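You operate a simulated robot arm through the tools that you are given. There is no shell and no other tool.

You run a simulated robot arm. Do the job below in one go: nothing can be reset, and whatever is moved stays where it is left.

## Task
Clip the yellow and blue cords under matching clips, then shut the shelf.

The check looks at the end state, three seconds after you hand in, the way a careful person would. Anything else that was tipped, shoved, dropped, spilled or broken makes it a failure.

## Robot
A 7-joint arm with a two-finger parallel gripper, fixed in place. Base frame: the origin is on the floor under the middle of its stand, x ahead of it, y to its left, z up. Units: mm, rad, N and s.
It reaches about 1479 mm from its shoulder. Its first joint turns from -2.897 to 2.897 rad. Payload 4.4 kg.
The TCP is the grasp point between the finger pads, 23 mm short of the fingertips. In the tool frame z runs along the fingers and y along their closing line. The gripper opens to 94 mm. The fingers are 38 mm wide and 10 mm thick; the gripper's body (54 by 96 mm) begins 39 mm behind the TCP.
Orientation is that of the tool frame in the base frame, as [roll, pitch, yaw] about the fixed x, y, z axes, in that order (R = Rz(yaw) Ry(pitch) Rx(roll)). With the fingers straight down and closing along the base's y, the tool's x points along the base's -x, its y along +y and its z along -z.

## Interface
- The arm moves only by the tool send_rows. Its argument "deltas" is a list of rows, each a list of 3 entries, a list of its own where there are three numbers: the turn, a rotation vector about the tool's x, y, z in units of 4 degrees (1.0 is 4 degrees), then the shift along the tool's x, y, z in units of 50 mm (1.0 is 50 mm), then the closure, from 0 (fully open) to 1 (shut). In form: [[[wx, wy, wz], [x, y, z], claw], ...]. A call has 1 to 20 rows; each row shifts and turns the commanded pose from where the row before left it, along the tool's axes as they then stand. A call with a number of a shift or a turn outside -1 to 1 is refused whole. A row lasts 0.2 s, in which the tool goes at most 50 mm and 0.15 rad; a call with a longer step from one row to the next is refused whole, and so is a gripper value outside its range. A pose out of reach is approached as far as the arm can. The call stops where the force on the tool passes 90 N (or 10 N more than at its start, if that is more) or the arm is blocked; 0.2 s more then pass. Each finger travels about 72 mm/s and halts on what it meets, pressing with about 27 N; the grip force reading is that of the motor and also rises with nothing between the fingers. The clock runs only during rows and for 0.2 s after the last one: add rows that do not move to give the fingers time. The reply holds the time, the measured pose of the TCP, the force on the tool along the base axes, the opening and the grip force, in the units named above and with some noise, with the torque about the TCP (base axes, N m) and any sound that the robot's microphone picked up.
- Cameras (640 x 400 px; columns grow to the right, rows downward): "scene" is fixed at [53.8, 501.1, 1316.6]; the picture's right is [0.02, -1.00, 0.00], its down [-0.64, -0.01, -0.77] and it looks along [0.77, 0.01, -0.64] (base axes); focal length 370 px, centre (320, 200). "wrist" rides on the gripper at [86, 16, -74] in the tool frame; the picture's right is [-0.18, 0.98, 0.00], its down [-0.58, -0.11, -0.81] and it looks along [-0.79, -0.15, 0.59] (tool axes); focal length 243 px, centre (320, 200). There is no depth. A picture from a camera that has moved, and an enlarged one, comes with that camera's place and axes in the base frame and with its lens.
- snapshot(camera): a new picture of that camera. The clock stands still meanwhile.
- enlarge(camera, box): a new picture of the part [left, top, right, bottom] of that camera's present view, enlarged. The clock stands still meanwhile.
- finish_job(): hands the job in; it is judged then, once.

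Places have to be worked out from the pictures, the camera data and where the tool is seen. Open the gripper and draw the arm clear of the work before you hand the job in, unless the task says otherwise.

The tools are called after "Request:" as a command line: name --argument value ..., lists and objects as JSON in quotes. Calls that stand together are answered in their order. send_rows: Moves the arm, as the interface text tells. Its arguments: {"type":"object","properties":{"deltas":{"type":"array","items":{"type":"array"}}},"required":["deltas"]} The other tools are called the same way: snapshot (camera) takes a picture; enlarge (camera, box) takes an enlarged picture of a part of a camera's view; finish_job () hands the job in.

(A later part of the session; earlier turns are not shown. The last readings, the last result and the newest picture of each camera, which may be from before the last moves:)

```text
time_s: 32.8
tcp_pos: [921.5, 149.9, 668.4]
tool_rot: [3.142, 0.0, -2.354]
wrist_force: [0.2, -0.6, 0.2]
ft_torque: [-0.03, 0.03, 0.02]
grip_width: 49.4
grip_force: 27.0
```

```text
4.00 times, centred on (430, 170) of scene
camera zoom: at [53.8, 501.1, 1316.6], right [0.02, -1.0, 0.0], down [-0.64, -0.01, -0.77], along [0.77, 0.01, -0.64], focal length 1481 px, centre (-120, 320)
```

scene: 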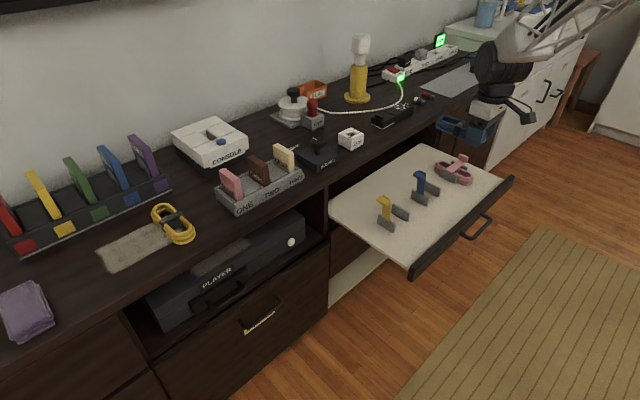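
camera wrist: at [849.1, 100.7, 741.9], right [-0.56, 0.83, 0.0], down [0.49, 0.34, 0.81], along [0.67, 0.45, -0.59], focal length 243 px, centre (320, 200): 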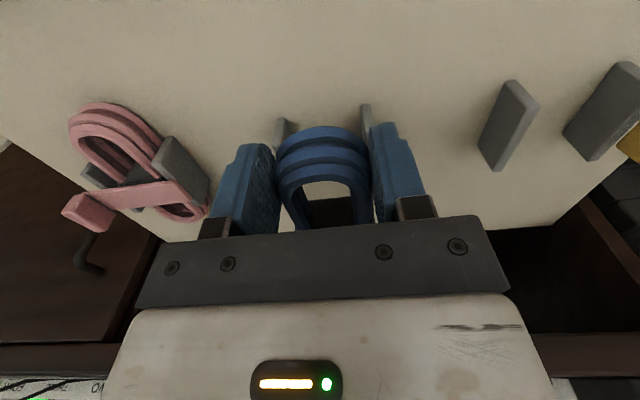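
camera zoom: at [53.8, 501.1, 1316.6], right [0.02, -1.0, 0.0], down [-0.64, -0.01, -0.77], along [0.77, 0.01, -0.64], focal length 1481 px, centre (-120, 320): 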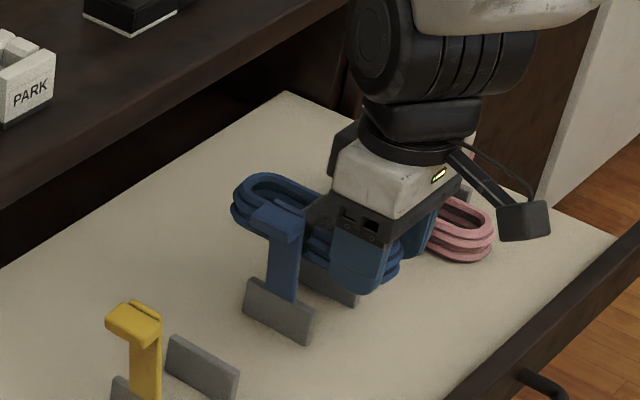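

Hovering above the clip. I enlarge the wrist view to see the plates' near ends relative to cord and fingers.

Request:
enlarge --camera "wrist" --box '[230, 80, 420, 220]'

Request:
enlarge --camera "wrist" --box '[460, 50, 640, 180]'

```text
2.86 times, centred on (325, 150) of wrist
camera zoom: at [849.1, 100.7, 741.9], right [-0.56, 0.83, 0.0], down [0.49, 0.34, 0.81], along [0.67, 0.45, -0.59], focal length 693 px, centre (306, 343)
```

zoom: 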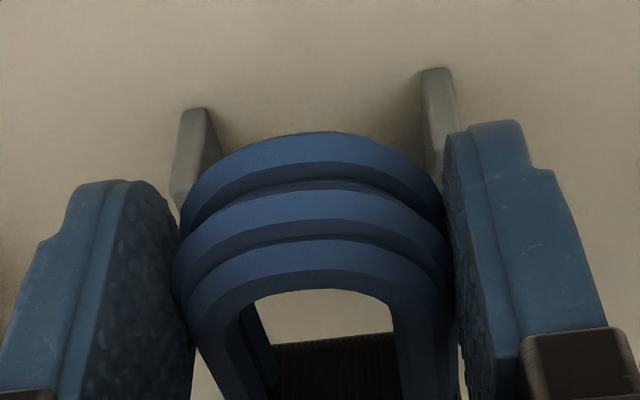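

```text
3.08 times, centred on (550, 115) of wrist
camera zoom: at [849.1, 100.7, 741.9], right [-0.56, 0.83, 0.0], down [0.49, 0.34, 0.81], along [0.67, 0.45, -0.59], focal length 746 px, centre (-388, 462)
```

zoom: 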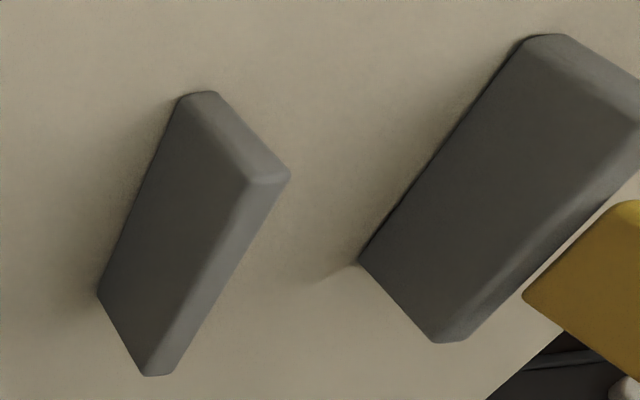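

The near ends of the plates are ~23 mm ahead of the TCP (≈4 mm clear of the fingers), lateral offset about −1 mm. I correct that and lower until the cord is just above the plates' tops.

Request:
send_rows --deltas '[[[0, 0, 0], [0, -0.024, 0.2], 0.75], [[0, 0, 0], [0, 0, 0.34], 0.75], [[0, 0, 0], [0, 0, 0], 0.75]]'

Request:
enlarge --camera "wrist" --box '[200, 60, 440, 220]'

Request:
enlarge --camera "scene" --box '[390, 140, 490, 210]'

```text
time_s: 33.6
tcp_pos: [925.3, 151.3, 638.7]
tool_rot: [-3.14, 0.0, -2.356]
wrist_force: [0.3, 0.5, -0.3]
ft_torque: [-0.01, 0.03, -0.03]
grip_width: 49.4
grip_force: 26.8
```

```text
2.50 times, centred on (320, 140) of wrist
camera zoom: at [851.1, 100.6, 714.1], right [-0.56, 0.83, 0.0], down [0.49, 0.34, 0.81], along [0.67, 0.45, -0.59], focal length 606 px, centre (320, 350)
```

zoom: 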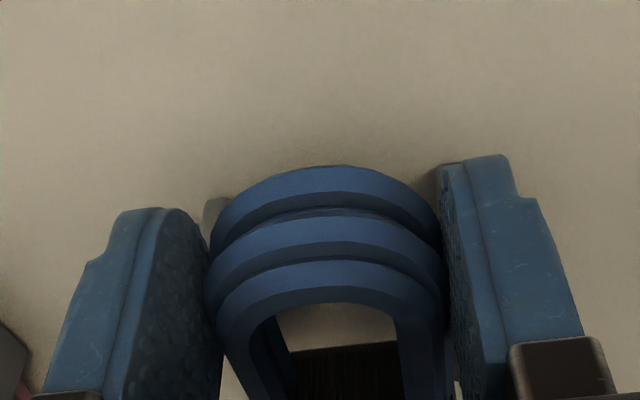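

```text
5.71 times, centred on (440, 175) of scene
camera zoom: at [53.8, 501.1, 1316.6], right [0.02, -1.0, 0.0], down [-0.64, -0.01, -0.77], along [0.77, 0.01, -0.64], focal length 2115 px, centre (-366, 343)
```

zoom: 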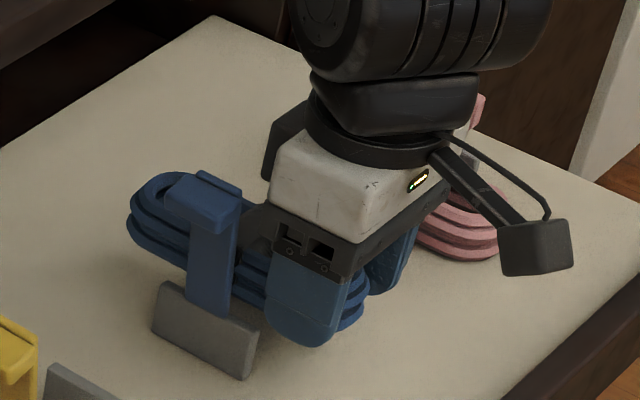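

Alignment looks right: cord between plates, finger in front of the plate's near end. I lower 15 mm into the plates and check forces.

Request:
send_rows --deltas '[[[0, 0, 0], [0.01, 0, 0.15], 0.75], [[0, 0, 0], [0, 0, 0.15], 0.75], [[0, 0, 0], [0, 0, 0], 0.75]]'

Request:
enlarge --camera "scene" --box '[390, 140, 490, 210]'

```text
time_s: 34.4
tcp_pos: [923.8, 152.0, 625.1]
tool_rot: [-3.139, 0.0, -2.356]
wrist_force: [0.1, 0.2, -1.0]
ft_torque: [-0.02, 0.0, 0.01]
grip_width: 49.4
grip_force: 26.5
```

```text
5.71 times, centred on (440, 175) of scene
camera zoom: at [53.8, 501.1, 1316.6], right [0.02, -1.0, 0.0], down [-0.64, -0.01, -0.77], along [0.77, 0.01, -0.64], focal length 2115 px, centre (-366, 343)
```

zoom: 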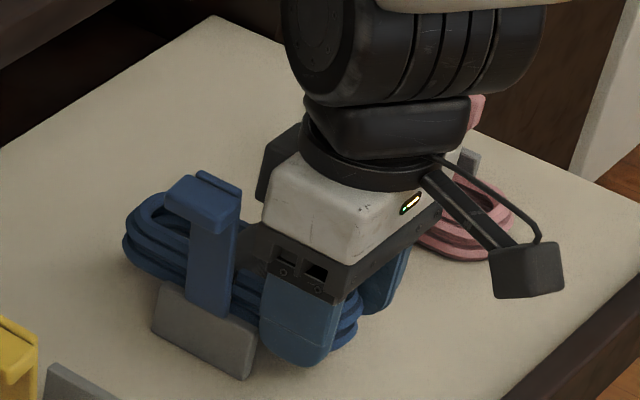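

No contact. I continue down to TCP z≈606, then small steps.

Request:
send_rows --deltas '[[[0, 0, 0], [0, 0, 0.15], 0.75], [[0, 0, 0], [0, 0, 0.15], 0.75], [[0, 0, 0], [0, 0, 0], 0.75]]'

Request:
send_rows --deltas '[[[0, 0, 0], [0, 0, 0.08], 0.75], [[0, 0, 0], [0, 0, 0], 0.75]]'

Request:
enlarge --camera "scene" --box '[390, 140, 490, 210]'

```text
time_s: 35.2
tcp_pos: [924.5, 151.2, 609.1]
tool_rot: [-3.139, 0.0, -2.357]
wrist_force: [-0.6, 0.1, -0.5]
ft_torque: [-0.02, 0.03, -0.01]
grip_width: 49.4
grip_force: 26.6
```

```text
time_s: 35.8
tcp_pos: [923.7, 149.8, 605.8]
tool_rot: [-3.14, 0.001, -2.356]
wrist_force: [0.0, 0.6, -1.1]
ft_torque: [-0.03, 0.05, -0.01]
grip_width: 49.3
grip_force: 26.9
```

```text
5.71 times, centred on (440, 175) of scene
camera zoom: at [53.8, 501.1, 1316.6], right [0.02, -1.0, 0.0], down [-0.64, -0.01, -0.77], along [0.77, 0.01, -0.64], focal length 2115 px, centre (-366, 343)
```

zoom: 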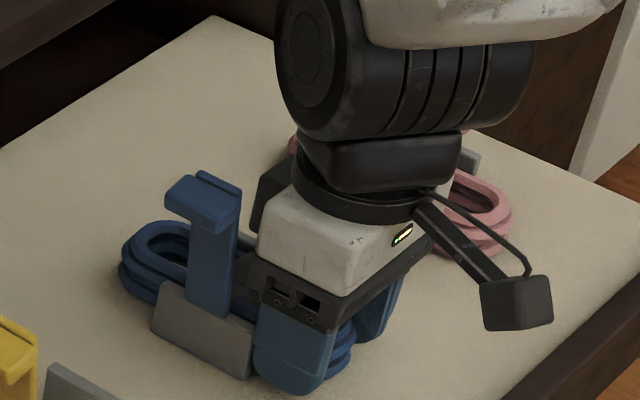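

Still no contact; the cord is near the shelf surface. I take 2 mm steps to find contact.

Request:
send_rows --deltas '[[[0, 0, 0], [0, 0, 0.04], 0.75], [[0, 0, 0], [0, 0, 0], 0.75]]'

Request:
send_rows --deltas '[[[0, 0, 0], [0, 0, 0.04], 0.75], [[0, 0, 0], [0, 0, 0], 0.75]]'

```text
time_s: 36.4
tcp_pos: [924.3, 149.9, 604.2]
tool_rot: [-3.139, 0.002, -2.357]
wrist_force: [0.7, 0.6, -1.6]
ft_torque: [0.0, 0.03, 0.01]
grip_width: 49.1
grip_force: 26.7
```

```text
time_s: 37.0
tcp_pos: [923.8, 150.0, 602.9]
tool_rot: [-3.14, 0.0, -2.357]
wrist_force: [0.2, 0.5, -0.1]
ft_torque: [-0.01, 0.03, -0.02]
grip_width: 49.2
grip_force: 27.1
```

Request:
send_rows --deltas '[[[0, 0, 0], [0, 0, 0.04], 0.75], [[0, 0, 0], [0, 0, 0], 0.75]]'

Request:
enlarge --camera "wrist" --box '[200, 60, 440, 220]'

```text
time_s: 37.6
tcp_pos: [923.6, 150.7, 600.8]
tool_rot: [-3.138, -0.001, -2.354]
wrist_force: [-1.1, 1.3, 1.7]
ft_torque: [0.22, -0.11, 0.05]
grip_width: 49.5
grip_force: 27.3
```

```text
2.50 times, centred on (320, 140) of wrist
camera zoom: at [851.4, 100.2, 674.9], right [-0.56, 0.83, 0.0], down [0.49, 0.34, 0.81], along [0.67, 0.45, -0.59], focal length 606 px, centre (320, 350)
```

zoom: 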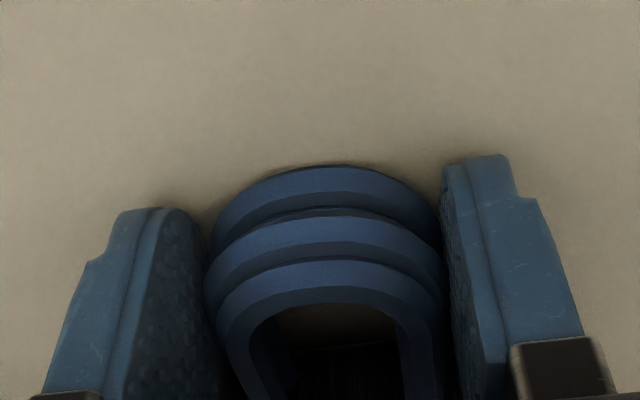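

Contact with the shelf (force change at TCP z≈601). I release the cord by opening and check how it sits.

Request:
send_rows --deltas '[[[0, 0, 0], [0, 0, 0], 0.5], [[0, 0, 0], [0, 0, 0], 0.4], [[0, 0, 0], [0, 0, 0], 0.25], [[0, 0, 0], [0, 0, 0], 0.25]]'

Request:
enlarge --camera "wrist" --box '[200, 60, 440, 220]'

Request:
enlarge --camera "scene" --box '[390, 140, 490, 210]'

```text
time_s: 38.6
tcp_pos: [924.2, 150.1, 599.6]
tool_rot: [-3.139, 0.001, -2.357]
wrist_force: [0.4, -0.2, -0.2]
ft_torque: [-0.01, -0.02, 0.0]
grip_width: 70.4
grip_force: 0.2
```

```text
2.50 times, centred on (320, 140) of wrist
camera zoom: at [851.3, 100.1, 674.7], right [-0.56, 0.83, 0.0], down [0.49, 0.34, 0.81], along [0.67, 0.45, -0.59], focal length 606 px, centre (320, 350)
```

zoom: 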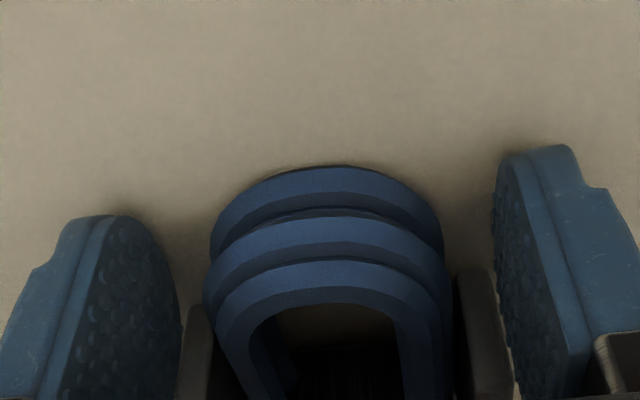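

```text
5.71 times, centred on (440, 175) of scene
camera zoom: at [53.8, 501.1, 1316.6], right [0.02, -1.0, 0.0], down [-0.64, -0.01, -0.77], along [0.77, 0.01, -0.64], focal length 2115 px, centre (-366, 343)
```

zoom: 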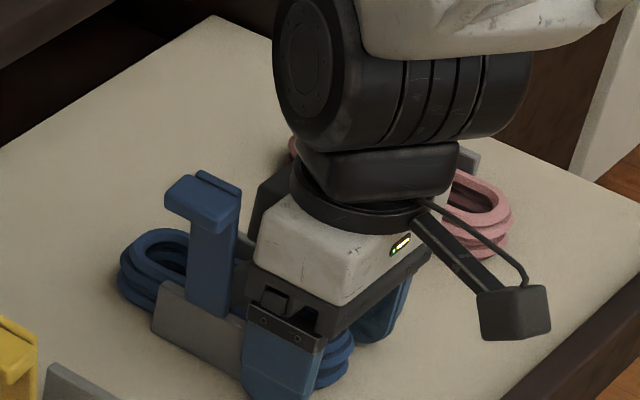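

The cord sits symmetrically between the plates. I raise straight up, clear of the lever top.

Request:
send_rows --deltas '[[[0, 0, 0], [0, 0, -0.4], 0.25], [[0, 0, 0], [0, 0, -0.8], 0.25], [[0, 0, 0], [0, 0, -0.95], 0.25], [[0, 0, 0], [0, 0, -0.95], 0.25], [[0, 0, 0], [0.5, 0, -0.8], 0.25], [[0, 0, 0], [0.9, 0, 0], 0.25], [[0, 0, 0], [0, 0, 0], 0.25]]'

Request:
snapshot --camera "wrist"

Request:
enlarge --camera "scene" --box '[360, 140, 500, 230]'

```text
time_s: 40.2
tcp_pos: [875.0, 102.5, 795.1]
tool_rot: [-3.14, 0.0, -2.357]
wrist_force: [-0.6, 0.4, -0.2]
ft_torque: [-0.03, 0.0, 0.0]
grip_width: 70.4
grip_force: 0.0
```

```text
taken
camera wrist: at [802.9, 51.0, 870.2], right [-0.56, 0.83, 0.0], down [0.49, 0.34, 0.81], along [0.67, 0.45, -0.59], focal length 243 px, centre (320, 200)
```

wrist: 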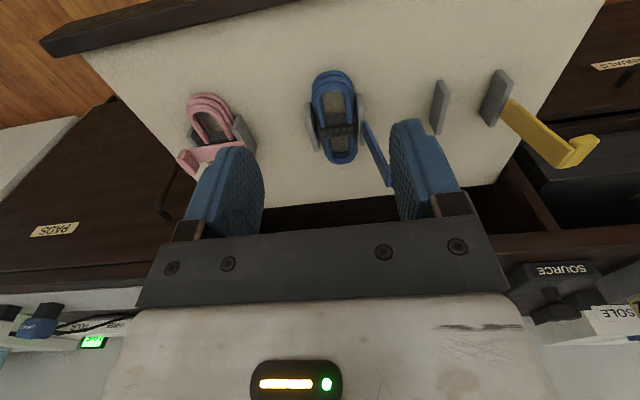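

```text
4.44 times, centred on (430, 185) of scene
camera zoom: at [53.8, 501.1, 1316.6], right [0.02, -1.0, 0.0], down [-0.64, -0.01, -0.77], along [0.77, 0.01, -0.64], focal length 1645 px, centre (-169, 267)
```

zoom: 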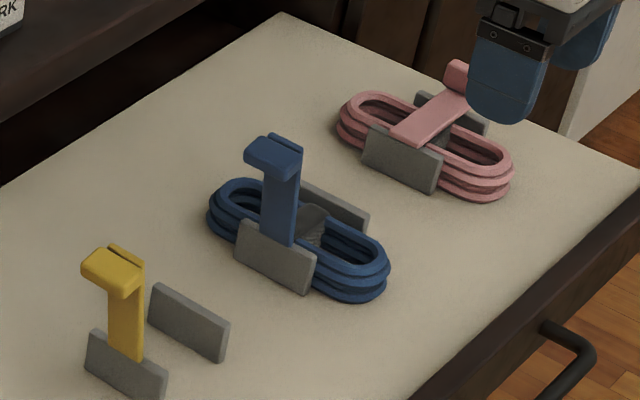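

The blue cord is seated like the pink one. Now the blue lever: its hinge is at q≈−514, z≈606 and its tab tip sticks out to q≈−464 at z≈690. I close the gripper and go to the outer side of the lever.

Request:
send_rows --deltas '[[[0, 0, 0], [0, 0.8, 0], 0.6], [[0, 0, 0], [0, 0.8, 0], 0.9], [[0, 0, 0], [0, 0.65, 0], 1.0], [[0, 0, 0], [-0.8, 0, 0], 1.0], [[0, 0, 0], [-0.8, 0, 0], 1.0], [[0, 0, 0], [-0.8, 0, 0], 1.0], [[0, 0, 0], [0, 0, 0.7], 1.0], [[0, 0, 0], [0, 0, 0.7], 1.0], [[0, 0, 0], [0, 0, 0], 1.0]]'

Request:
snapshot --camera "wrist"

Request:
enlarge --camera "scene" --box '[360, 120, 500, 230]'

```text
time_s: 42.2
tcp_pos: [879.8, 264.1, 723.9]
tool_rot: [-3.14, -0.001, -2.356]
wrist_force: [-0.2, -0.8, 0.4]
ft_torque: [0.0, -0.01, 0.0]
grip_width: 0.0
grip_force: 26.9
```

```text
taken
camera wrist: at [806.9, 215.1, 799.5], right [-0.56, 0.83, 0.0], down [0.49, 0.34, 0.81], along [0.67, 0.45, -0.59], focal length 243 px, centre (320, 200)
```

wrist: 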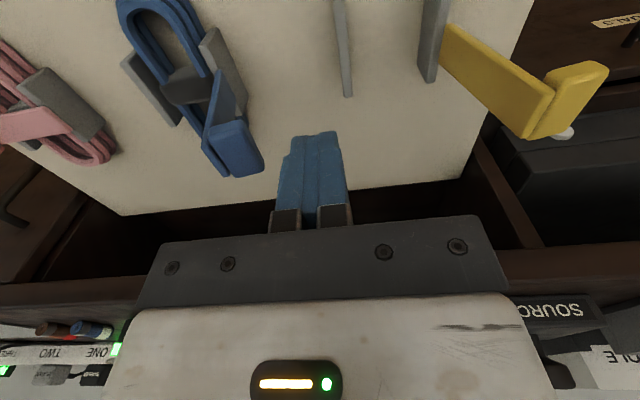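

```text
3.64 times, centred on (430, 175) of scene
camera zoom: at [53.8, 501.1, 1316.6], right [0.02, -1.0, 0.0], down [-0.64, -0.01, -0.77], along [0.77, 0.01, -0.64], focal length 1346 px, centre (-80, 291)
```

zoom: 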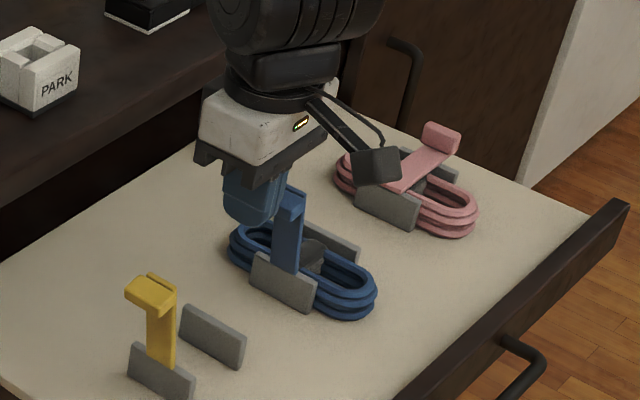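

I enlarge to locate the blue tab relative to the closed fingertips.

Request:
enlarge --camera "wrist" --box '[100, 0, 380, 230]'

Request:
enlarge --camera "wrist" --box '[320, 0, 620, 180]'

```text
1.74 times, centred on (240, 115) of wrist
camera zoom: at [806.9, 215.1, 799.5], right [-0.56, 0.83, 0.0], down [0.49, 0.34, 0.81], along [0.67, 0.45, -0.59], focal length 422 px, centre (459, 348)
```

zoom: 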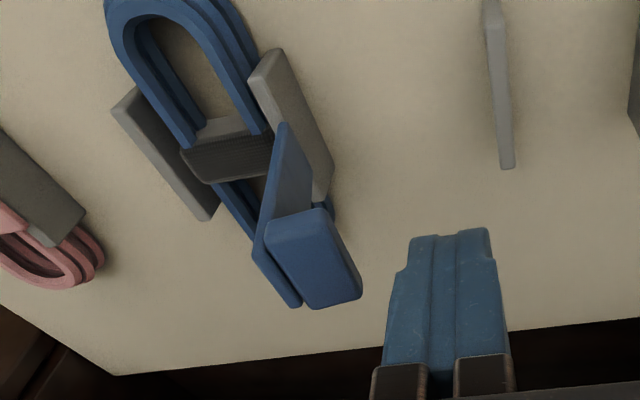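

```text
2.13 times, centred on (470, 90) of wrist
camera zoom: at [806.9, 215.1, 799.5], right [-0.56, 0.83, 0.0], down [0.49, 0.34, 0.81], along [0.67, 0.45, -0.59], focal length 518 px, centre (0, 435)
```

zoom: 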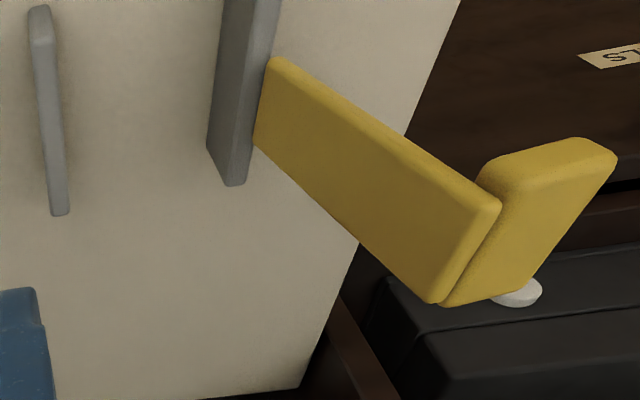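

The tab's outer end is ~27 mm from the finger face and aligned along p within 2 mm. I lower to TCP z≈685 and push sideways (−q) gently.

Request:
send_rows --deltas '[[[0, 0, 0], [0, 0, 0.4], 1.0], [[0, 0, 0], [0, 0, 0.38], 1.0], [[0, 0, 0], [0, -0.4, 0], 1.0], [[0, 0, 0], [0, 0, 0], 1.0]]'

Request:
send_rows --deltas '[[[0, 0, 0], [0, -0.2, 0], 1.0], [[0, 0, 0], [0, -0.2, 0], 1.0], [[0, 0, 0], [0, 0, 0], 1.0]]'

Request:
enlarge --camera "scene" --box '[360, 120, 500, 230]'

Request:
snapshot --camera "wrist"

```text
time_s: 43.2
tcp_pos: [894.7, 251.2, 686.5]
tool_rot: [-3.141, 0.0, -2.359]
wrist_force: [-0.7, -0.4, -0.1]
ft_torque: [0.06, -0.03, 0.01]
grip_width: 0.1
grip_force: 26.9
```

```text
time_s: 44.0
tcp_pos: [908.9, 238.3, 685.3]
tool_rot: [-3.139, 0.001, -2.355]
wrist_force: [-0.1, -0.3, 0.4]
ft_torque: [0.0, 0.01, 0.04]
grip_width: 0.0
grip_force: 26.8
```

```text
3.64 times, centred on (430, 175) of scene
camera zoom: at [53.8, 501.1, 1316.6], right [0.02, -1.0, 0.0], down [-0.64, -0.01, -0.77], along [0.77, 0.01, -0.64], focal length 1346 px, centre (-80, 291)
```

zoom: 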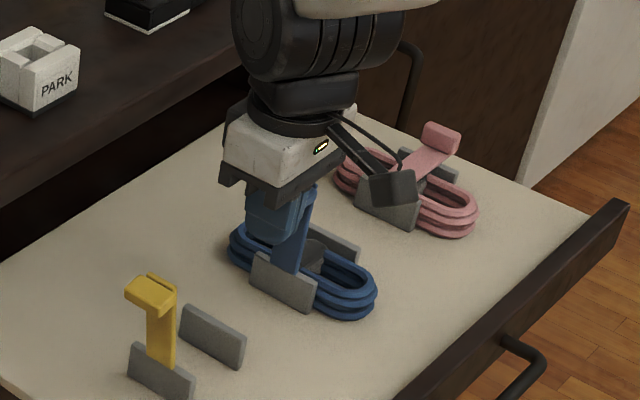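

```text
taken
camera wrist: at [835.7, 187.7, 761.1], right [-0.56, 0.83, 0.0], down [0.49, 0.34, 0.81], along [0.67, 0.45, -0.59], focal length 243 px, centre (320, 200)
```

wrist: 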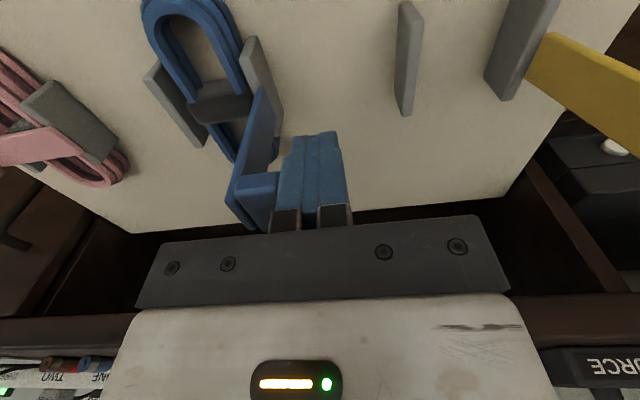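

The finger is against the tab and the lever moves easily. I continue pushing −q in small moves.

Request:
send_rows --deltas '[[[0, 0, 0], [0, -0.25, 0], 1.0], [[0, 0, 0], [0, -0.25, 0], 1.0], [[0, 0, 0], [0, -0.25, 0], 1.0], [[0, 0, 0], [0, 0, 0], 1.0]]'

Request:
snapshot --camera "wrist"

Request:
enlarge --camera "scene" --box '[360, 120, 500, 230]'

```text
time_s: 45.0
tcp_pos: [933.7, 209.4, 685.1]
tool_rot: [-3.138, 0.001, -2.356]
wrist_force: [0.1, -0.1, 0.8]
ft_torque: [0.0, -0.02, -0.01]
grip_width: 0.0
grip_force: 26.9
```

```text
taken
camera wrist: at [861.9, 159.7, 759.7], right [-0.56, 0.83, 0.0], down [0.49, 0.33, 0.81], along [0.67, 0.45, -0.59], focal length 243 px, centre (320, 200)
```

wrist: 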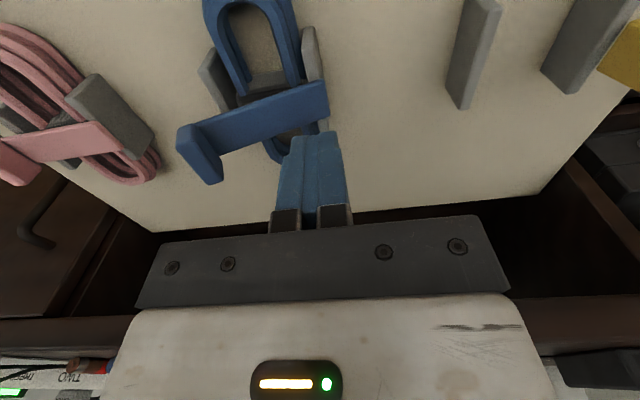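

```text
3.64 times, centred on (430, 175) of scene
camera zoom: at [53.8, 501.1, 1316.6], right [0.02, -1.0, 0.0], down [-0.64, -0.01, -0.77], along [0.77, 0.01, -0.64], focal length 1346 px, centre (-80, 291)
```

zoom: 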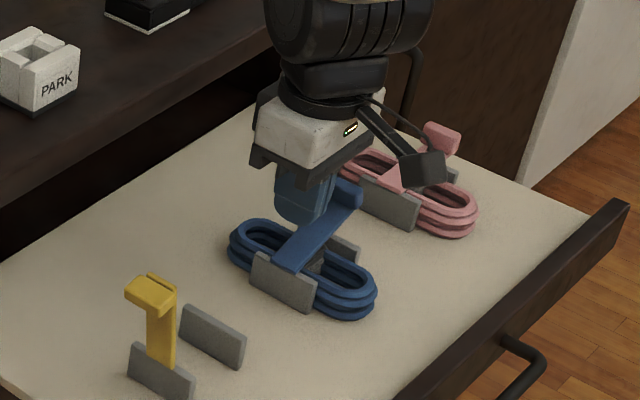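

The lever has swung past vertical and tipped over onto the cord. I raise, move above its tab, and look before pressing it down.

Request:
send_rows --deltas '[[[0, 0, 0], [0, 0, -0.8], 1.0], [[0, 0, 0], [0, 0, -0.8], 1.0], [[0, 0, 0], [0.9, 0, 0], 1.0], [[0, 0, 0], [0.3, 0, 0], 1.0], [[0, 0, 0], [0, 0, 0], 1.0]]'

Request:
snapshot --camera "wrist"

Request:
enlarge --camera "scene" --box '[380, 130, 480, 210]'

```text
time_s: 46.2
tcp_pos: [890.6, 167.6, 766.4]
tool_rot: [-3.138, 0.0, -2.359]
wrist_force: [-0.6, -0.8, 0.3]
ft_torque: [-0.02, -0.01, 0.02]
grip_width: 0.1
grip_force: 26.7
```

```text
taken
camera wrist: at [817.6, 117.8, 841.5], right [-0.56, 0.83, 0.0], down [0.49, 0.33, 0.81], along [0.67, 0.45, -0.59], focal length 243 px, centre (320, 200)
```

wrist: 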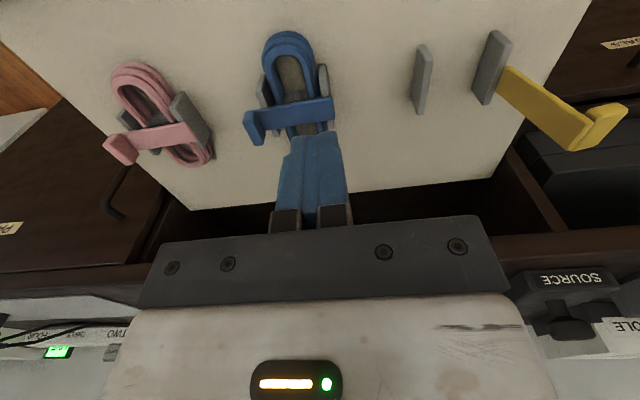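

```text
5.00 times, centred on (430, 170) of scene
camera zoom: at [53.8, 501.1, 1316.6], right [0.02, -1.0, 0.0], down [-0.64, -0.01, -0.77], along [0.77, 0.01, -0.64], focal length 1851 px, centre (-230, 350)
```

zoom: 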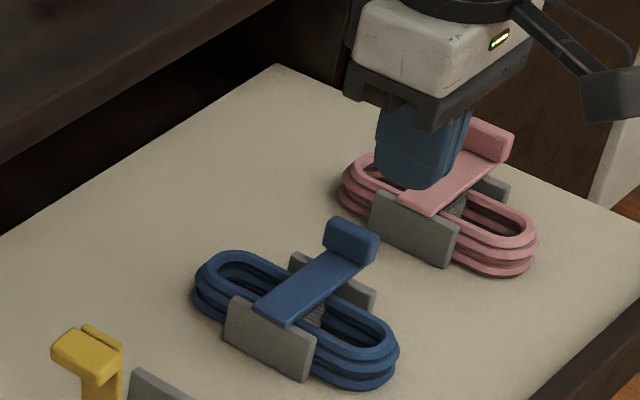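

The blue lever now lies across, looking nearly like pink. I zoom in to compare whether it's fully down.

Request:
enlarge --camera "scene" --box '[415, 165, 465, 210]'

Request:
enlarge --camera "wrist" --box '[220, 20, 360, 150]'

Request:
enlarge --camera "wrist" --box '[80, 40, 230, 180]'

```text
8.89 times, centred on (440, 188) of scene
camera zoom: at [53.8, 501.1, 1316.6], right [0.02, -1.0, 0.0], down [-0.64, -0.01, -0.77], along [0.77, 0.01, -0.64], focal length 3290 px, centre (-747, 311)
```

zoom: 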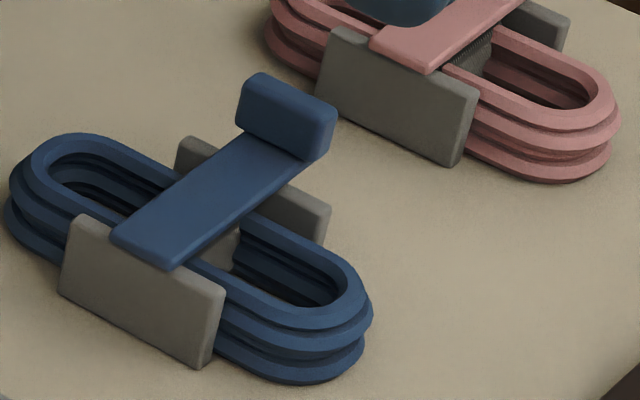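

```text
3.08 times, centred on (290, 85) of wrist
camera zoom: at [817.6, 117.8, 841.5], right [-0.56, 0.83, 0.0], down [0.49, 0.33, 0.81], along [0.67, 0.45, -0.59], focal length 746 px, centre (412, 554)
```

zoom: 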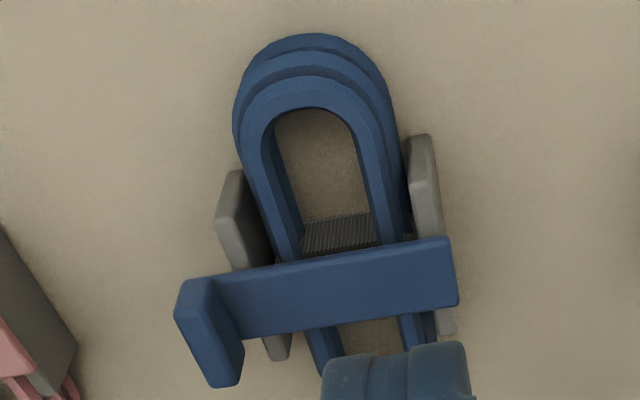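

```text
2.86 times, centred on (155, 110) of wrist
camera zoom: at [817.6, 117.8, 841.5], right [-0.56, 0.83, 0.0], down [0.49, 0.33, 0.81], along [0.67, 0.45, -0.59], focal length 693 px, centre (791, 457)
```

zoom: 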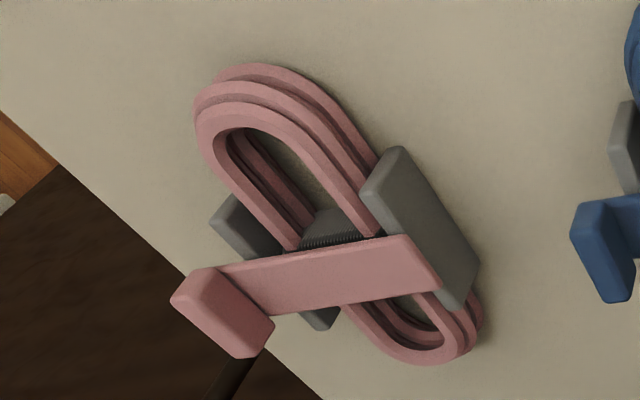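

The blue lever measures flat (z≈618–620 all along), same as pink. To make sure it is latched, I'll press its tab down gently from above: move over the tab first.

Request:
send_rows --deltas '[[[0, 0, 0], [0, -0.82, 0], 1.0], [[0, 0, 0], [0, -0.82, 0], 1.0], [[0, 0, 0], [-0.6, 0, 0], 1.0], [[0, 0, 0], [-0.57, 0, 0], 1.0], [[0, 0, 0], [0, 0, 0.8], 1.0], [[0, 0, 0], [0, 0, 0.8], 1.0], [[0, 0, 0], [0, 0, 0], 1.0]]'

Request:
snapshot --camera "wrist"

Request:
enlarge --camera "scene" --box '[400, 130, 500, 210]'

```text
time_s: 47.8
tcp_pos: [993.4, 154.9, 686.3]
tool_rot: [-3.139, -0.001, -2.357]
wrist_force: [-0.7, 0.4, -0.2]
ft_torque: [0.01, -0.01, -0.01]
grip_width: 0.0
grip_force: 27.2
```

```text
taken
camera wrist: at [920.3, 105.1, 760.7], right [-0.56, 0.83, 0.0], down [0.49, 0.34, 0.81], along [0.67, 0.45, -0.59], focal length 243 px, centre (320, 200)
```

wrist: 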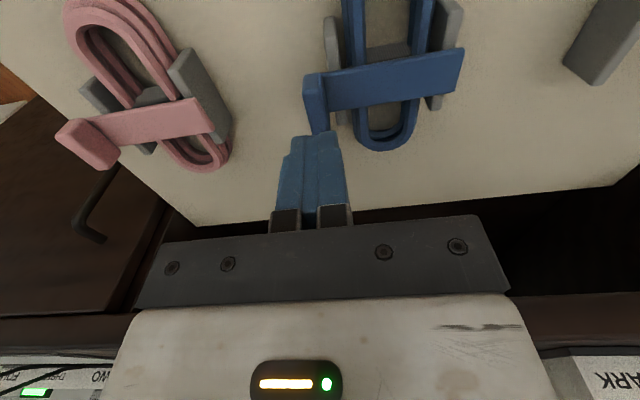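

```text
5.00 times, centred on (450, 170) of scene
camera zoom: at [53.8, 501.1, 1316.6], right [0.02, -1.0, 0.0], down [-0.64, -0.01, -0.77], along [0.77, 0.01, -0.64], focal length 1851 px, centre (-330, 350)
```

zoom: 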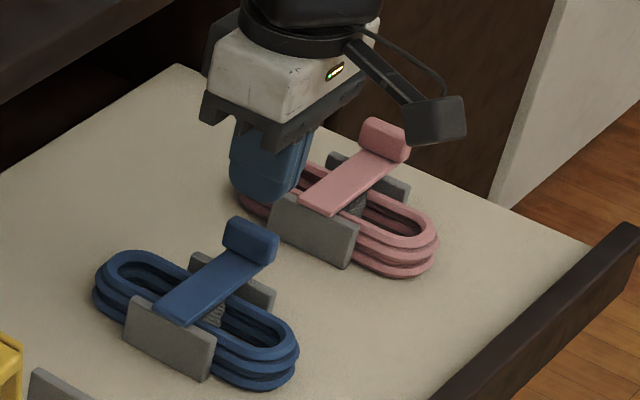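

Blue's lever position matches pink's relative to its far plate. I press gently on the tab in small steps to make sure it's latched.

Request:
send_rows --deltas '[[[0, 0, 0], [0, 0, 0.2], 1.0], [[0, 0, 0], [0, 0, 0.06], 1.0], [[0, 0, 0], [0, 0, 0], 1.0]]'

Request:
send_rows --deltas '[[[0, 0, 0], [0, 0, 0.06], 1.0], [[0, 0, 0], [0, 0, 0], 1.0]]'

Request:
send_rows --deltas '[[[0, 0, 0], [0, 0, 0.04], 1.0], [[0, 0, 0], [0, 0, 0], 1.0]]'

Request:
enlarge --camera "scene" --box '[400, 130, 500, 210]'

```text
time_s: 48.6
tcp_pos: [991.8, 153.4, 672.1]
tool_rot: [-3.139, -0.001, -2.357]
wrist_force: [-1.2, -0.4, -0.1]
ft_torque: [0.0, 0.0, 0.0]
grip_width: 0.0
grip_force: 27.2
```

```text
time_s: 49.2
tcp_pos: [992.2, 152.6, 670.5]
tool_rot: [-3.139, -0.001, -2.355]
wrist_force: [0.3, -0.3, 0.5]
ft_torque: [-0.01, -0.02, 0.0]
grip_width: 0.0
grip_force: 26.4
```

```text
time_s: 49.8
tcp_pos: [992.4, 151.4, 667.2]
tool_rot: [-3.14, 0.0, -2.356]
wrist_force: [0.1, 0.6, -0.3]
ft_torque: [0.0, 0.04, 0.0]
grip_width: 0.2
grip_force: 27.2
```

```text
5.00 times, centred on (450, 170) of scene
camera zoom: at [53.8, 501.1, 1316.6], right [0.02, -1.0, 0.0], down [-0.64, -0.01, -0.77], along [0.77, 0.01, -0.64], focal length 1851 px, centre (-330, 350)
```

zoom: 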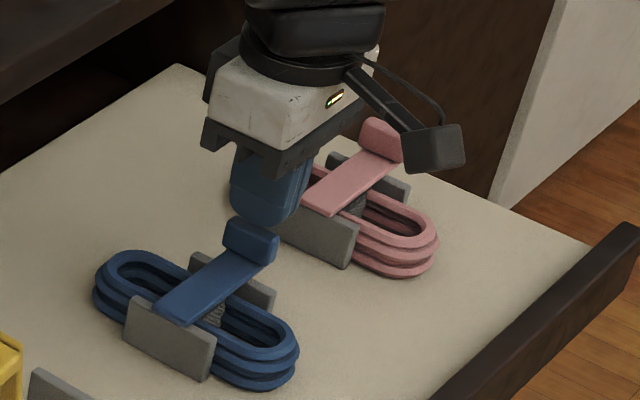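

Request:
send_rows --deltas '[[[0, 0, 0], [0, 0, 0.05], 1.0], [[0, 0, 0], [0, 0, 0], 1.0]]'

Request:
send_rows --deltas '[[[0, 0, 0], [0, 0, 0.04], 1.0], [[0, 0, 0], [0, 0, 0], 1.0]]'

Request:
snapshot --camera "wrist"

```text
time_s: 50.4
tcp_pos: [992.4, 150.8, 665.8]
tool_rot: [-3.14, 0.001, -2.356]
wrist_force: [0.4, -0.4, -0.1]
ft_torque: [-0.01, -0.03, 0.03]
grip_width: 0.0
grip_force: 27.2
```

```text
time_s: 51.0
tcp_pos: [991.6, 149.9, 662.7]
tool_rot: [-3.14, 0.001, -2.356]
wrist_force: [-0.1, -1.3, -0.1]
ft_torque: [0.01, 0.02, -0.03]
grip_width: 0.0
grip_force: 27.4
```

```text
taken
camera wrist: at [920.2, 100.3, 738.4], right [-0.56, 0.83, 0.0], down [0.49, 0.34, 0.81], along [0.67, 0.45, -0.59], focal length 243 px, centre (320, 200)
```

wrist: 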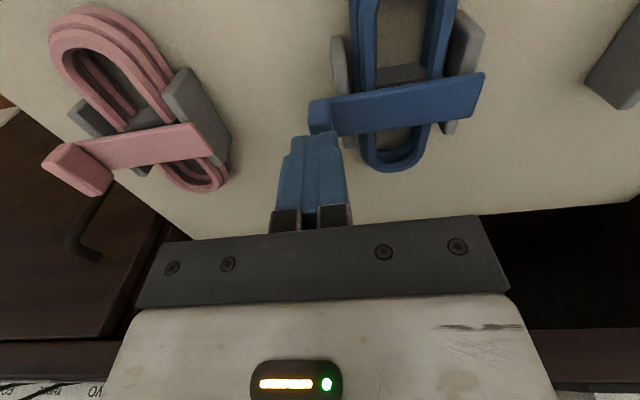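

The fingertip is above the tab but ~4 mm outward of its centre. I shift +4 mm in tool y and keep descending in small steps.

Request:
send_rows --deltas '[[[0, 0, 0], [0, 0.08, 0], 1.0], [[0, 0, 0], [0, 0, 0.04], 1.0], [[0, 0, 0], [0, 0, 0], 1.0]]'

Request:
send_rows --deltas '[[[0, 0, 0], [0, 0, 0.04], 1.0], [[0, 0, 0], [0, 0, 0], 1.0]]'

Request:
send_rows --deltas '[[[0, 0, 0], [0, 0, 0.03], 1.0], [[0, 0, 0], [0, 0, 0], 1.0]]'

```text
time_s: 51.8
tcp_pos: [989.7, 154.2, 662.1]
tool_rot: [-3.141, 0.002, -2.355]
wrist_force: [-0.5, -0.2, -0.2]
ft_torque: [0.0, 0.01, 0.01]
grip_width: 0.2
grip_force: 27.4
```

```text
time_s: 52.4
tcp_pos: [989.9, 155.4, 660.4]
tool_rot: [-3.136, -0.001, -2.356]
wrist_force: [-1.0, 0.1, 1.5]
ft_torque: [0.0, 0.03, 0.01]
grip_width: 0.0
grip_force: 27.0
```

```text
time_s: 53.0
tcp_pos: [989.7, 154.2, 658.8]
tool_rot: [-3.14, 0.002, -2.356]
wrist_force: [-2.5, 1.9, 16.5]
ft_torque: [0.02, 0.11, 0.08]
grip_width: 0.2
grip_force: 26.9
```

Contact on the tab (16.5 N). I press slightly more to see whether it seats or clicks.

Request:
send_rows --deltas '[[[0, 0, 0], [0, 0, 0.03], 1.0], [[0, 0, 0], [0, 0, 0], 1.0]]'

Request:
enlarge --camera "scene" --box '[400, 130, 500, 210]'

```text
time_s: 53.6
tcp_pos: [990.2, 155.0, 660.1]
tool_rot: [-3.139, 0.001, -2.357]
wrist_force: [0.6, -0.8, 30.2]
ft_torque: [-0.06, 0.05, 0.22]
grip_width: 0.2
grip_force: 26.8
```

```text
5.00 times, centred on (450, 170) of scene
camera zoom: at [53.8, 501.1, 1316.6], right [0.02, -1.0, 0.0], down [-0.64, -0.01, -0.77], along [0.77, 0.01, -0.64], focal length 1851 px, centre (-330, 350)
```

zoom: 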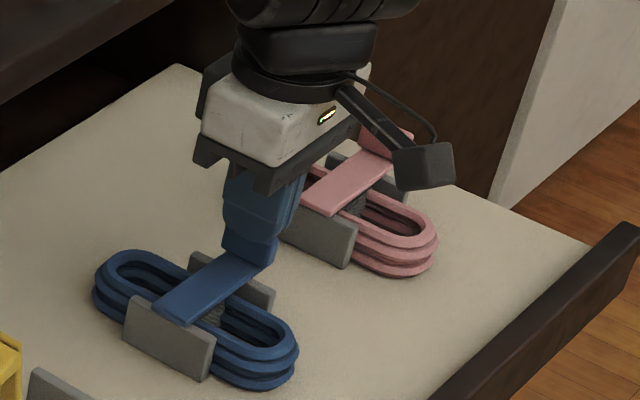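

It is at a hard stop (30 N, no further motion). I back off and take identical relative views of blue and pink clips to compare the lever heights.

Request:
send_rows --deltas '[[[0, 0, 0], [0, 0, -0.3], 1.0], [[0, 0, 0], [0, 0, -0.9], 1.0], [[0, 0, 0], [0, 0, -0.9], 1.0], [[0, 0, 0], [0.9, 0.4, 0], 1.0], [[0, 0, 0], [0.9, 0.5, 0], 1.0], [[0, 0, 0], [0, 0, 0], 1.0]]'

Request:
enlarge --camera "wrist" --box '[220, 10, 420, 150]'

Request:
send_rows --deltas '[[[0, 0, 0], [0, -0.825, 0], 1.0], [[0, 0, 0], [0, -0.825, 0], 1.0], [[0, 0, 0], [0, -0.825, 0], 1.0], [[0, 0, 0], [0, -0.825, 0], 1.0], [[0, 0, 0], [0, 0, 0], 1.0]]'

Request:
enlarge --camera "wrist" --box '[220, 10, 420, 150]'

```text
refused: row 5 steps farther than a row can; nothing moved
```

```text
2.86 times, centred on (320, 80) of wrist
camera zoom: at [917.6, 104.1, 732.5], right [-0.56, 0.83, 0.0], down [0.48, 0.33, 0.81], along [0.67, 0.45, -0.59], focal length 693 px, centre (320, 543)
```

zoom: 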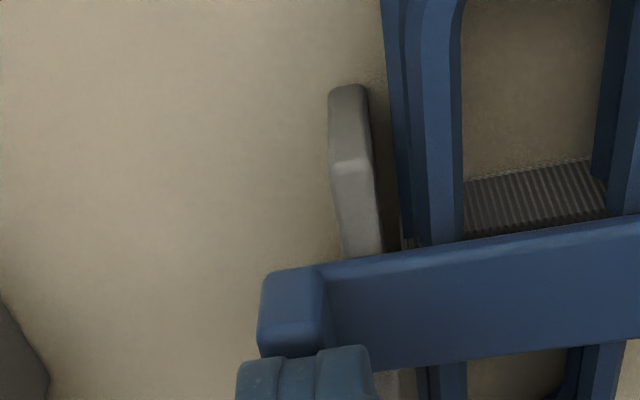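

```text
time_s: 54.8
tcp_pos: [1100.3, 47.7, 653.6]
tool_rot: [3.135, -0.006, -2.354]
wrist_force: [-26.0, 27.0, 18.3]
ft_torque: [0.48, 0.42, -0.08]
grip_width: 0.0
grip_force: 26.7
stopped in row 5: the force on the tool passed its limit at 98 N (the readings are from after the stop); the commanded pose is now the measured one
```

```text
2.86 times, centred on (320, 80) of wrist
camera zoom: at [1029.4, -2.9, 728.8], right [-0.57, 0.82, 0.01], down [0.49, 0.34, 0.8], along [0.66, 0.46, -0.6], focal length 693 px, centre (320, 543)
```

zoom: 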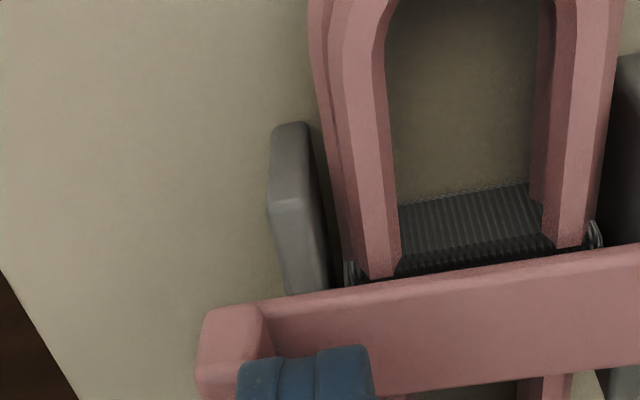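

A mistake: my first call was refused and the follow-up sideways move ran at low height, ending with the fingers pushing on the pink tab's inner side. I back off +q a few mm first to release the force, then check carefully.

Request:
send_rows --deltas '[[[0, 0, 0], [0, 0.1, 0], 1.0], [[0, 0, 0], [0, 0, 0], 1.0]]'

Request:
snapshot --camera "scene"

Request:
enlarge --camera "scene" --box '[400, 120, 500, 210]'

```text
time_s: 55.4
tcp_pos: [1097.1, 47.6, 651.9]
tool_rot: [3.136, -0.005, -2.354]
wrist_force: [-0.2, -0.1, 0.3]
ft_torque: [-0.01, 0.0, 0.01]
grip_width: 0.0
grip_force: 27.1
```

```text
taken
```

scene: 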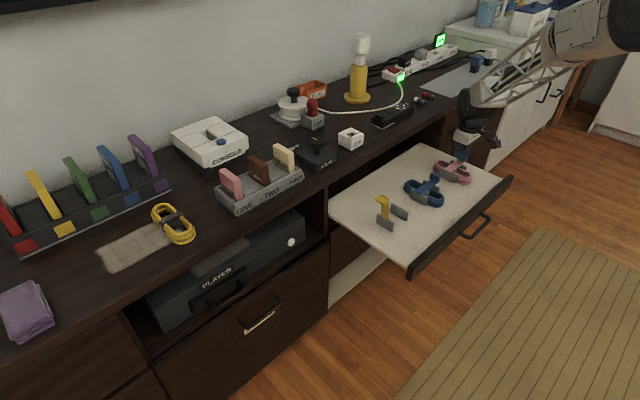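

```text
4.44 times, centred on (450, 165) of scene
camera zoom: at [53.8, 501.1, 1316.6], right [0.02, -1.0, 0.0], down [-0.64, -0.01, -0.77], along [0.77, 0.01, -0.64], focal length 1645 px, centre (-258, 356)
```

zoom: 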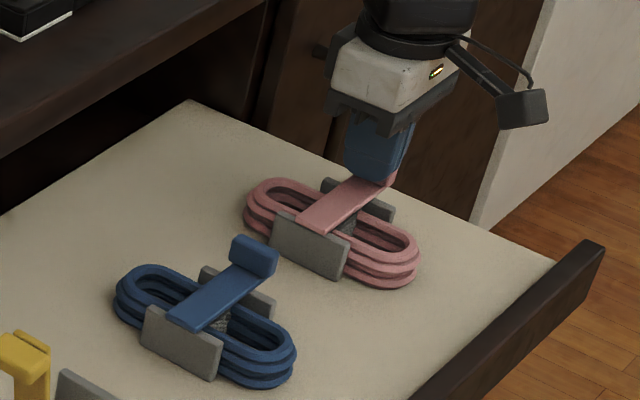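

Force is zero now and pink looks in place. I raise straight up well clear and then inspect.

Request:
send_rows --deltas '[[[0, 0, 0], [0, 0, -0.3], 1.0], [[0, 0, 0], [0, 0, -0.9], 1.0], [[0, 0, 0], [0, 0, -0.9], 1.0], [[0, 0, 0], [0, 0, -0.5], 1.0], [[0, 0, 0], [0, 0, 0], 1.0]]'

Request:
enlarge --camera "scene" --box '[400, 120, 500, 210]'

Request:
snapshot --camera "wrist"

```text
time_s: 56.6
tcp_pos: [1099.3, 47.6, 783.4]
tool_rot: [3.137, -0.005, -2.351]
wrist_force: [0.9, 1.1, 0.1]
ft_torque: [0.03, 0.01, -0.01]
grip_width: 0.1
grip_force: 26.8
```

```text
4.44 times, centred on (450, 165) of scene
camera zoom: at [53.8, 501.1, 1316.6], right [0.02, -1.0, 0.0], down [-0.64, -0.01, -0.77], along [0.77, 0.01, -0.64], focal length 1645 px, centre (-258, 356)
```

zoom: 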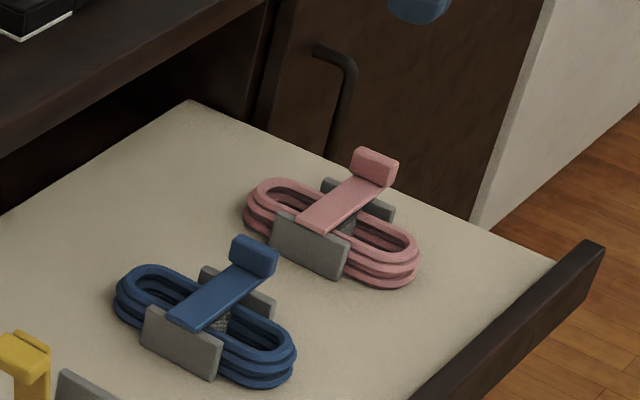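

```text
taken
camera wrist: at [1026.6, -2.6, 857.9], right [-0.57, 0.82, 0.0], down [0.49, 0.34, 0.8], along [0.66, 0.46, -0.6], focal length 243 px, centre (320, 200)
```

wrist: 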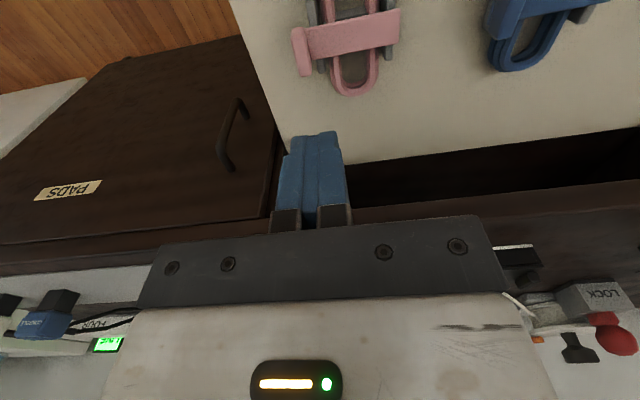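

Pink hasn't moved, judging by its pixel positions before and after. I compare pink and blue at higher zoom.

Request:
enlarge --camera "scene" --box '[430, 145, 480, 190]'

Request:
enlarge --camera "scene" --box '[400, 165, 450, 210]'

```text
8.89 times, centred on (455, 168) of scene
camera zoom: at [53.8, 501.1, 1316.6], right [0.02, -1.0, 0.0], down [-0.64, -0.01, -0.77], along [0.77, 0.01, -0.64], focal length 3290 px, centre (-880, 489)
```

zoom: 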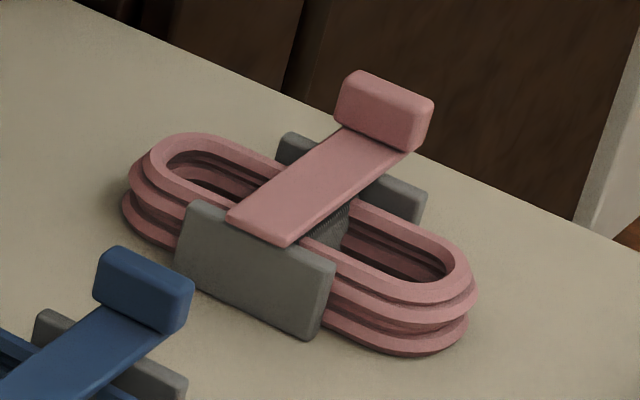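

```text
8.89 times, centred on (425, 188) of scene
camera zoom: at [53.8, 501.1, 1316.6], right [0.02, -1.0, 0.0], down [-0.64, -0.01, -0.77], along [0.77, 0.01, -0.64], focal length 3290 px, centre (-613, 311)
```

zoom: 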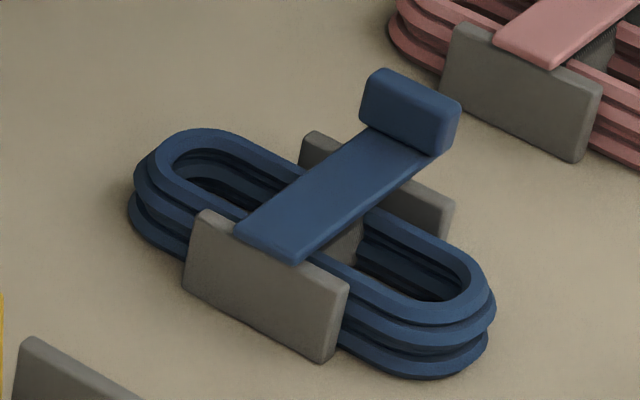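

Both clips look identical; blue is done. Now for the yellow cord: fix the small tilt picked up, back off, rise and travel along to the yellow cord with the gripper opening.

Request:
send_rows --deltas '[[[0.066, -0.072, 0.072], [0, 0, 0], 1.0], [[0, 0, 0], [0.8, 0, -0.45], 1.0], [[0, 0, 0], [0.8, 0, -0.45], 1.0], [[0, 0, 0], [0.8, 0, -0.45], 1.0], [[0, 0, 0], [0, 0.95, 0], 0.5], [[0, 0, 0], [0, 0.95, 0], 0.2], [[0, 0, 0], [0, 0.95, 0], 0.1], [[0, 0, 0], [0, 0.95, 0], 0.0], [[0, 0, 0], [0, 0.95, 0], 0.0], [[0, 0, 0], [0, 0.95, 0], 0.0], [[0, 0, 0], [0, 0.95, 0], 0.0], [[0, 0, 0], [0, 0.95, 0], 0.0], [[0, 0, 0], [0, 0.95, 0], 0.0], [[0, 0, 0], [0, 0.95, 0], 0.0], [[0, 0, 0], [0, 0.95, 0], 0.0], [[0, 0, 0], [0, 0.95, 0], 0.0], [[0, 0, 0], [0, 0.95, 0], 0.0], [[0, 0, 0], [0, 0.95, 0], 0.0], [[0, 0, 0], [0, 0.95, 0], 0.0], [[0, 0, 0], [0, 0, 0], 0.0]]'

```text
time_s: 60.8
tcp_pos: [512.3, 467.8, 847.4]
tool_rot: [3.14, 0.001, -2.357]
wrist_force: [1.4, -0.1, 0.0]
ft_torque: [-0.01, -0.02, -0.02]
grip_width: 94.1
grip_force: 0.1
```

Request:
send_rows --deltas '[[[0, 0, 0], [0, 0.853, 0], 0.0], [[0, 0, 0], [0, 0.853, 0], 0.0], [[0, 0, 0], [0, 0.853, 0], 0.0], [[0, 0, 0], [0, 0.853, 0], 0.0], [[0, 0, 0], [-0.877, 0, 0], 0.0], [[0, 0, 0], [-0.877, 0, 0], 0.0], [[0, 0, 0], [-0.877, 0, 0], 0.0], [[0, 0, 0], [-0.877, 0, 0], 0.0], [[0, 0, 0], [-0.877, 0, 0], 0.0], [[0, 0, 0], [-0.877, 0, 0], 0.0], [[0, 0, 0], [-0.877, 0, 0], 0.0], [[0, 0, 0], [0, 0, 0], 0.0]]'

Request:
snapshot --camera "wrist"

Request:
enlarge --camera "scene" --box '[80, 150, 240, 270]'

```text
time_s: 63.4
tcp_pos: [606.7, 803.9, 847.3]
tool_rot: [3.139, 0.001, -2.358]
wrist_force: [-0.4, 0.1, -0.8]
ft_torque: [-0.02, -0.01, 0.0]
grip_width: 94.1
grip_force: 0.0
```

```text
taken
camera wrist: at [535.4, 754.2, 922.8], right [-0.56, 0.83, 0.0], down [0.49, 0.33, 0.81], along [0.67, 0.45, -0.59], focal length 243 px, centre (320, 200)
```

wrist: 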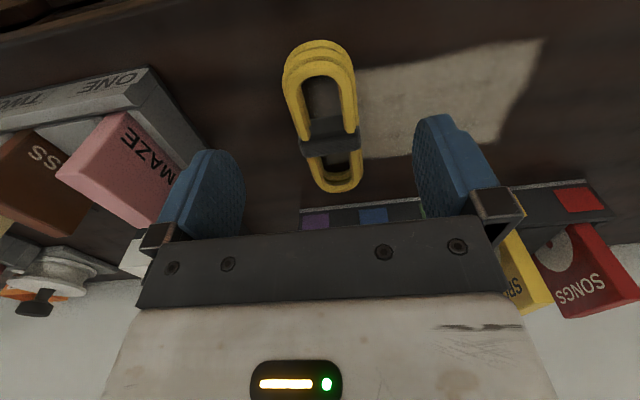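

```text
3.33 times, centred on (160, 210) of scene
camera zoom: at [53.8, 501.1, 1316.6], right [0.02, -1.0, 0.0], down [-0.64, -0.01, -0.77], along [0.77, 0.01, -0.64], focal length 1234 px, centre (853, 167)
```

zoom: 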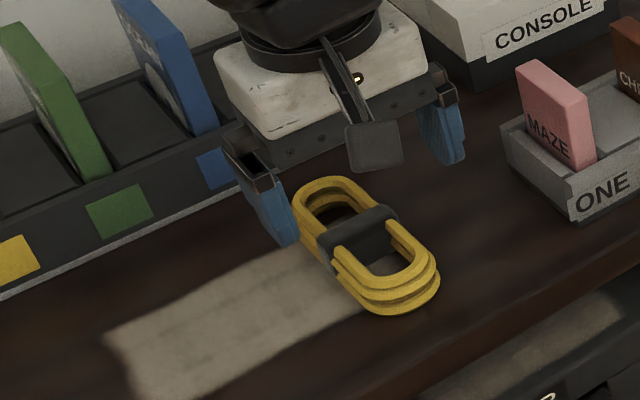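

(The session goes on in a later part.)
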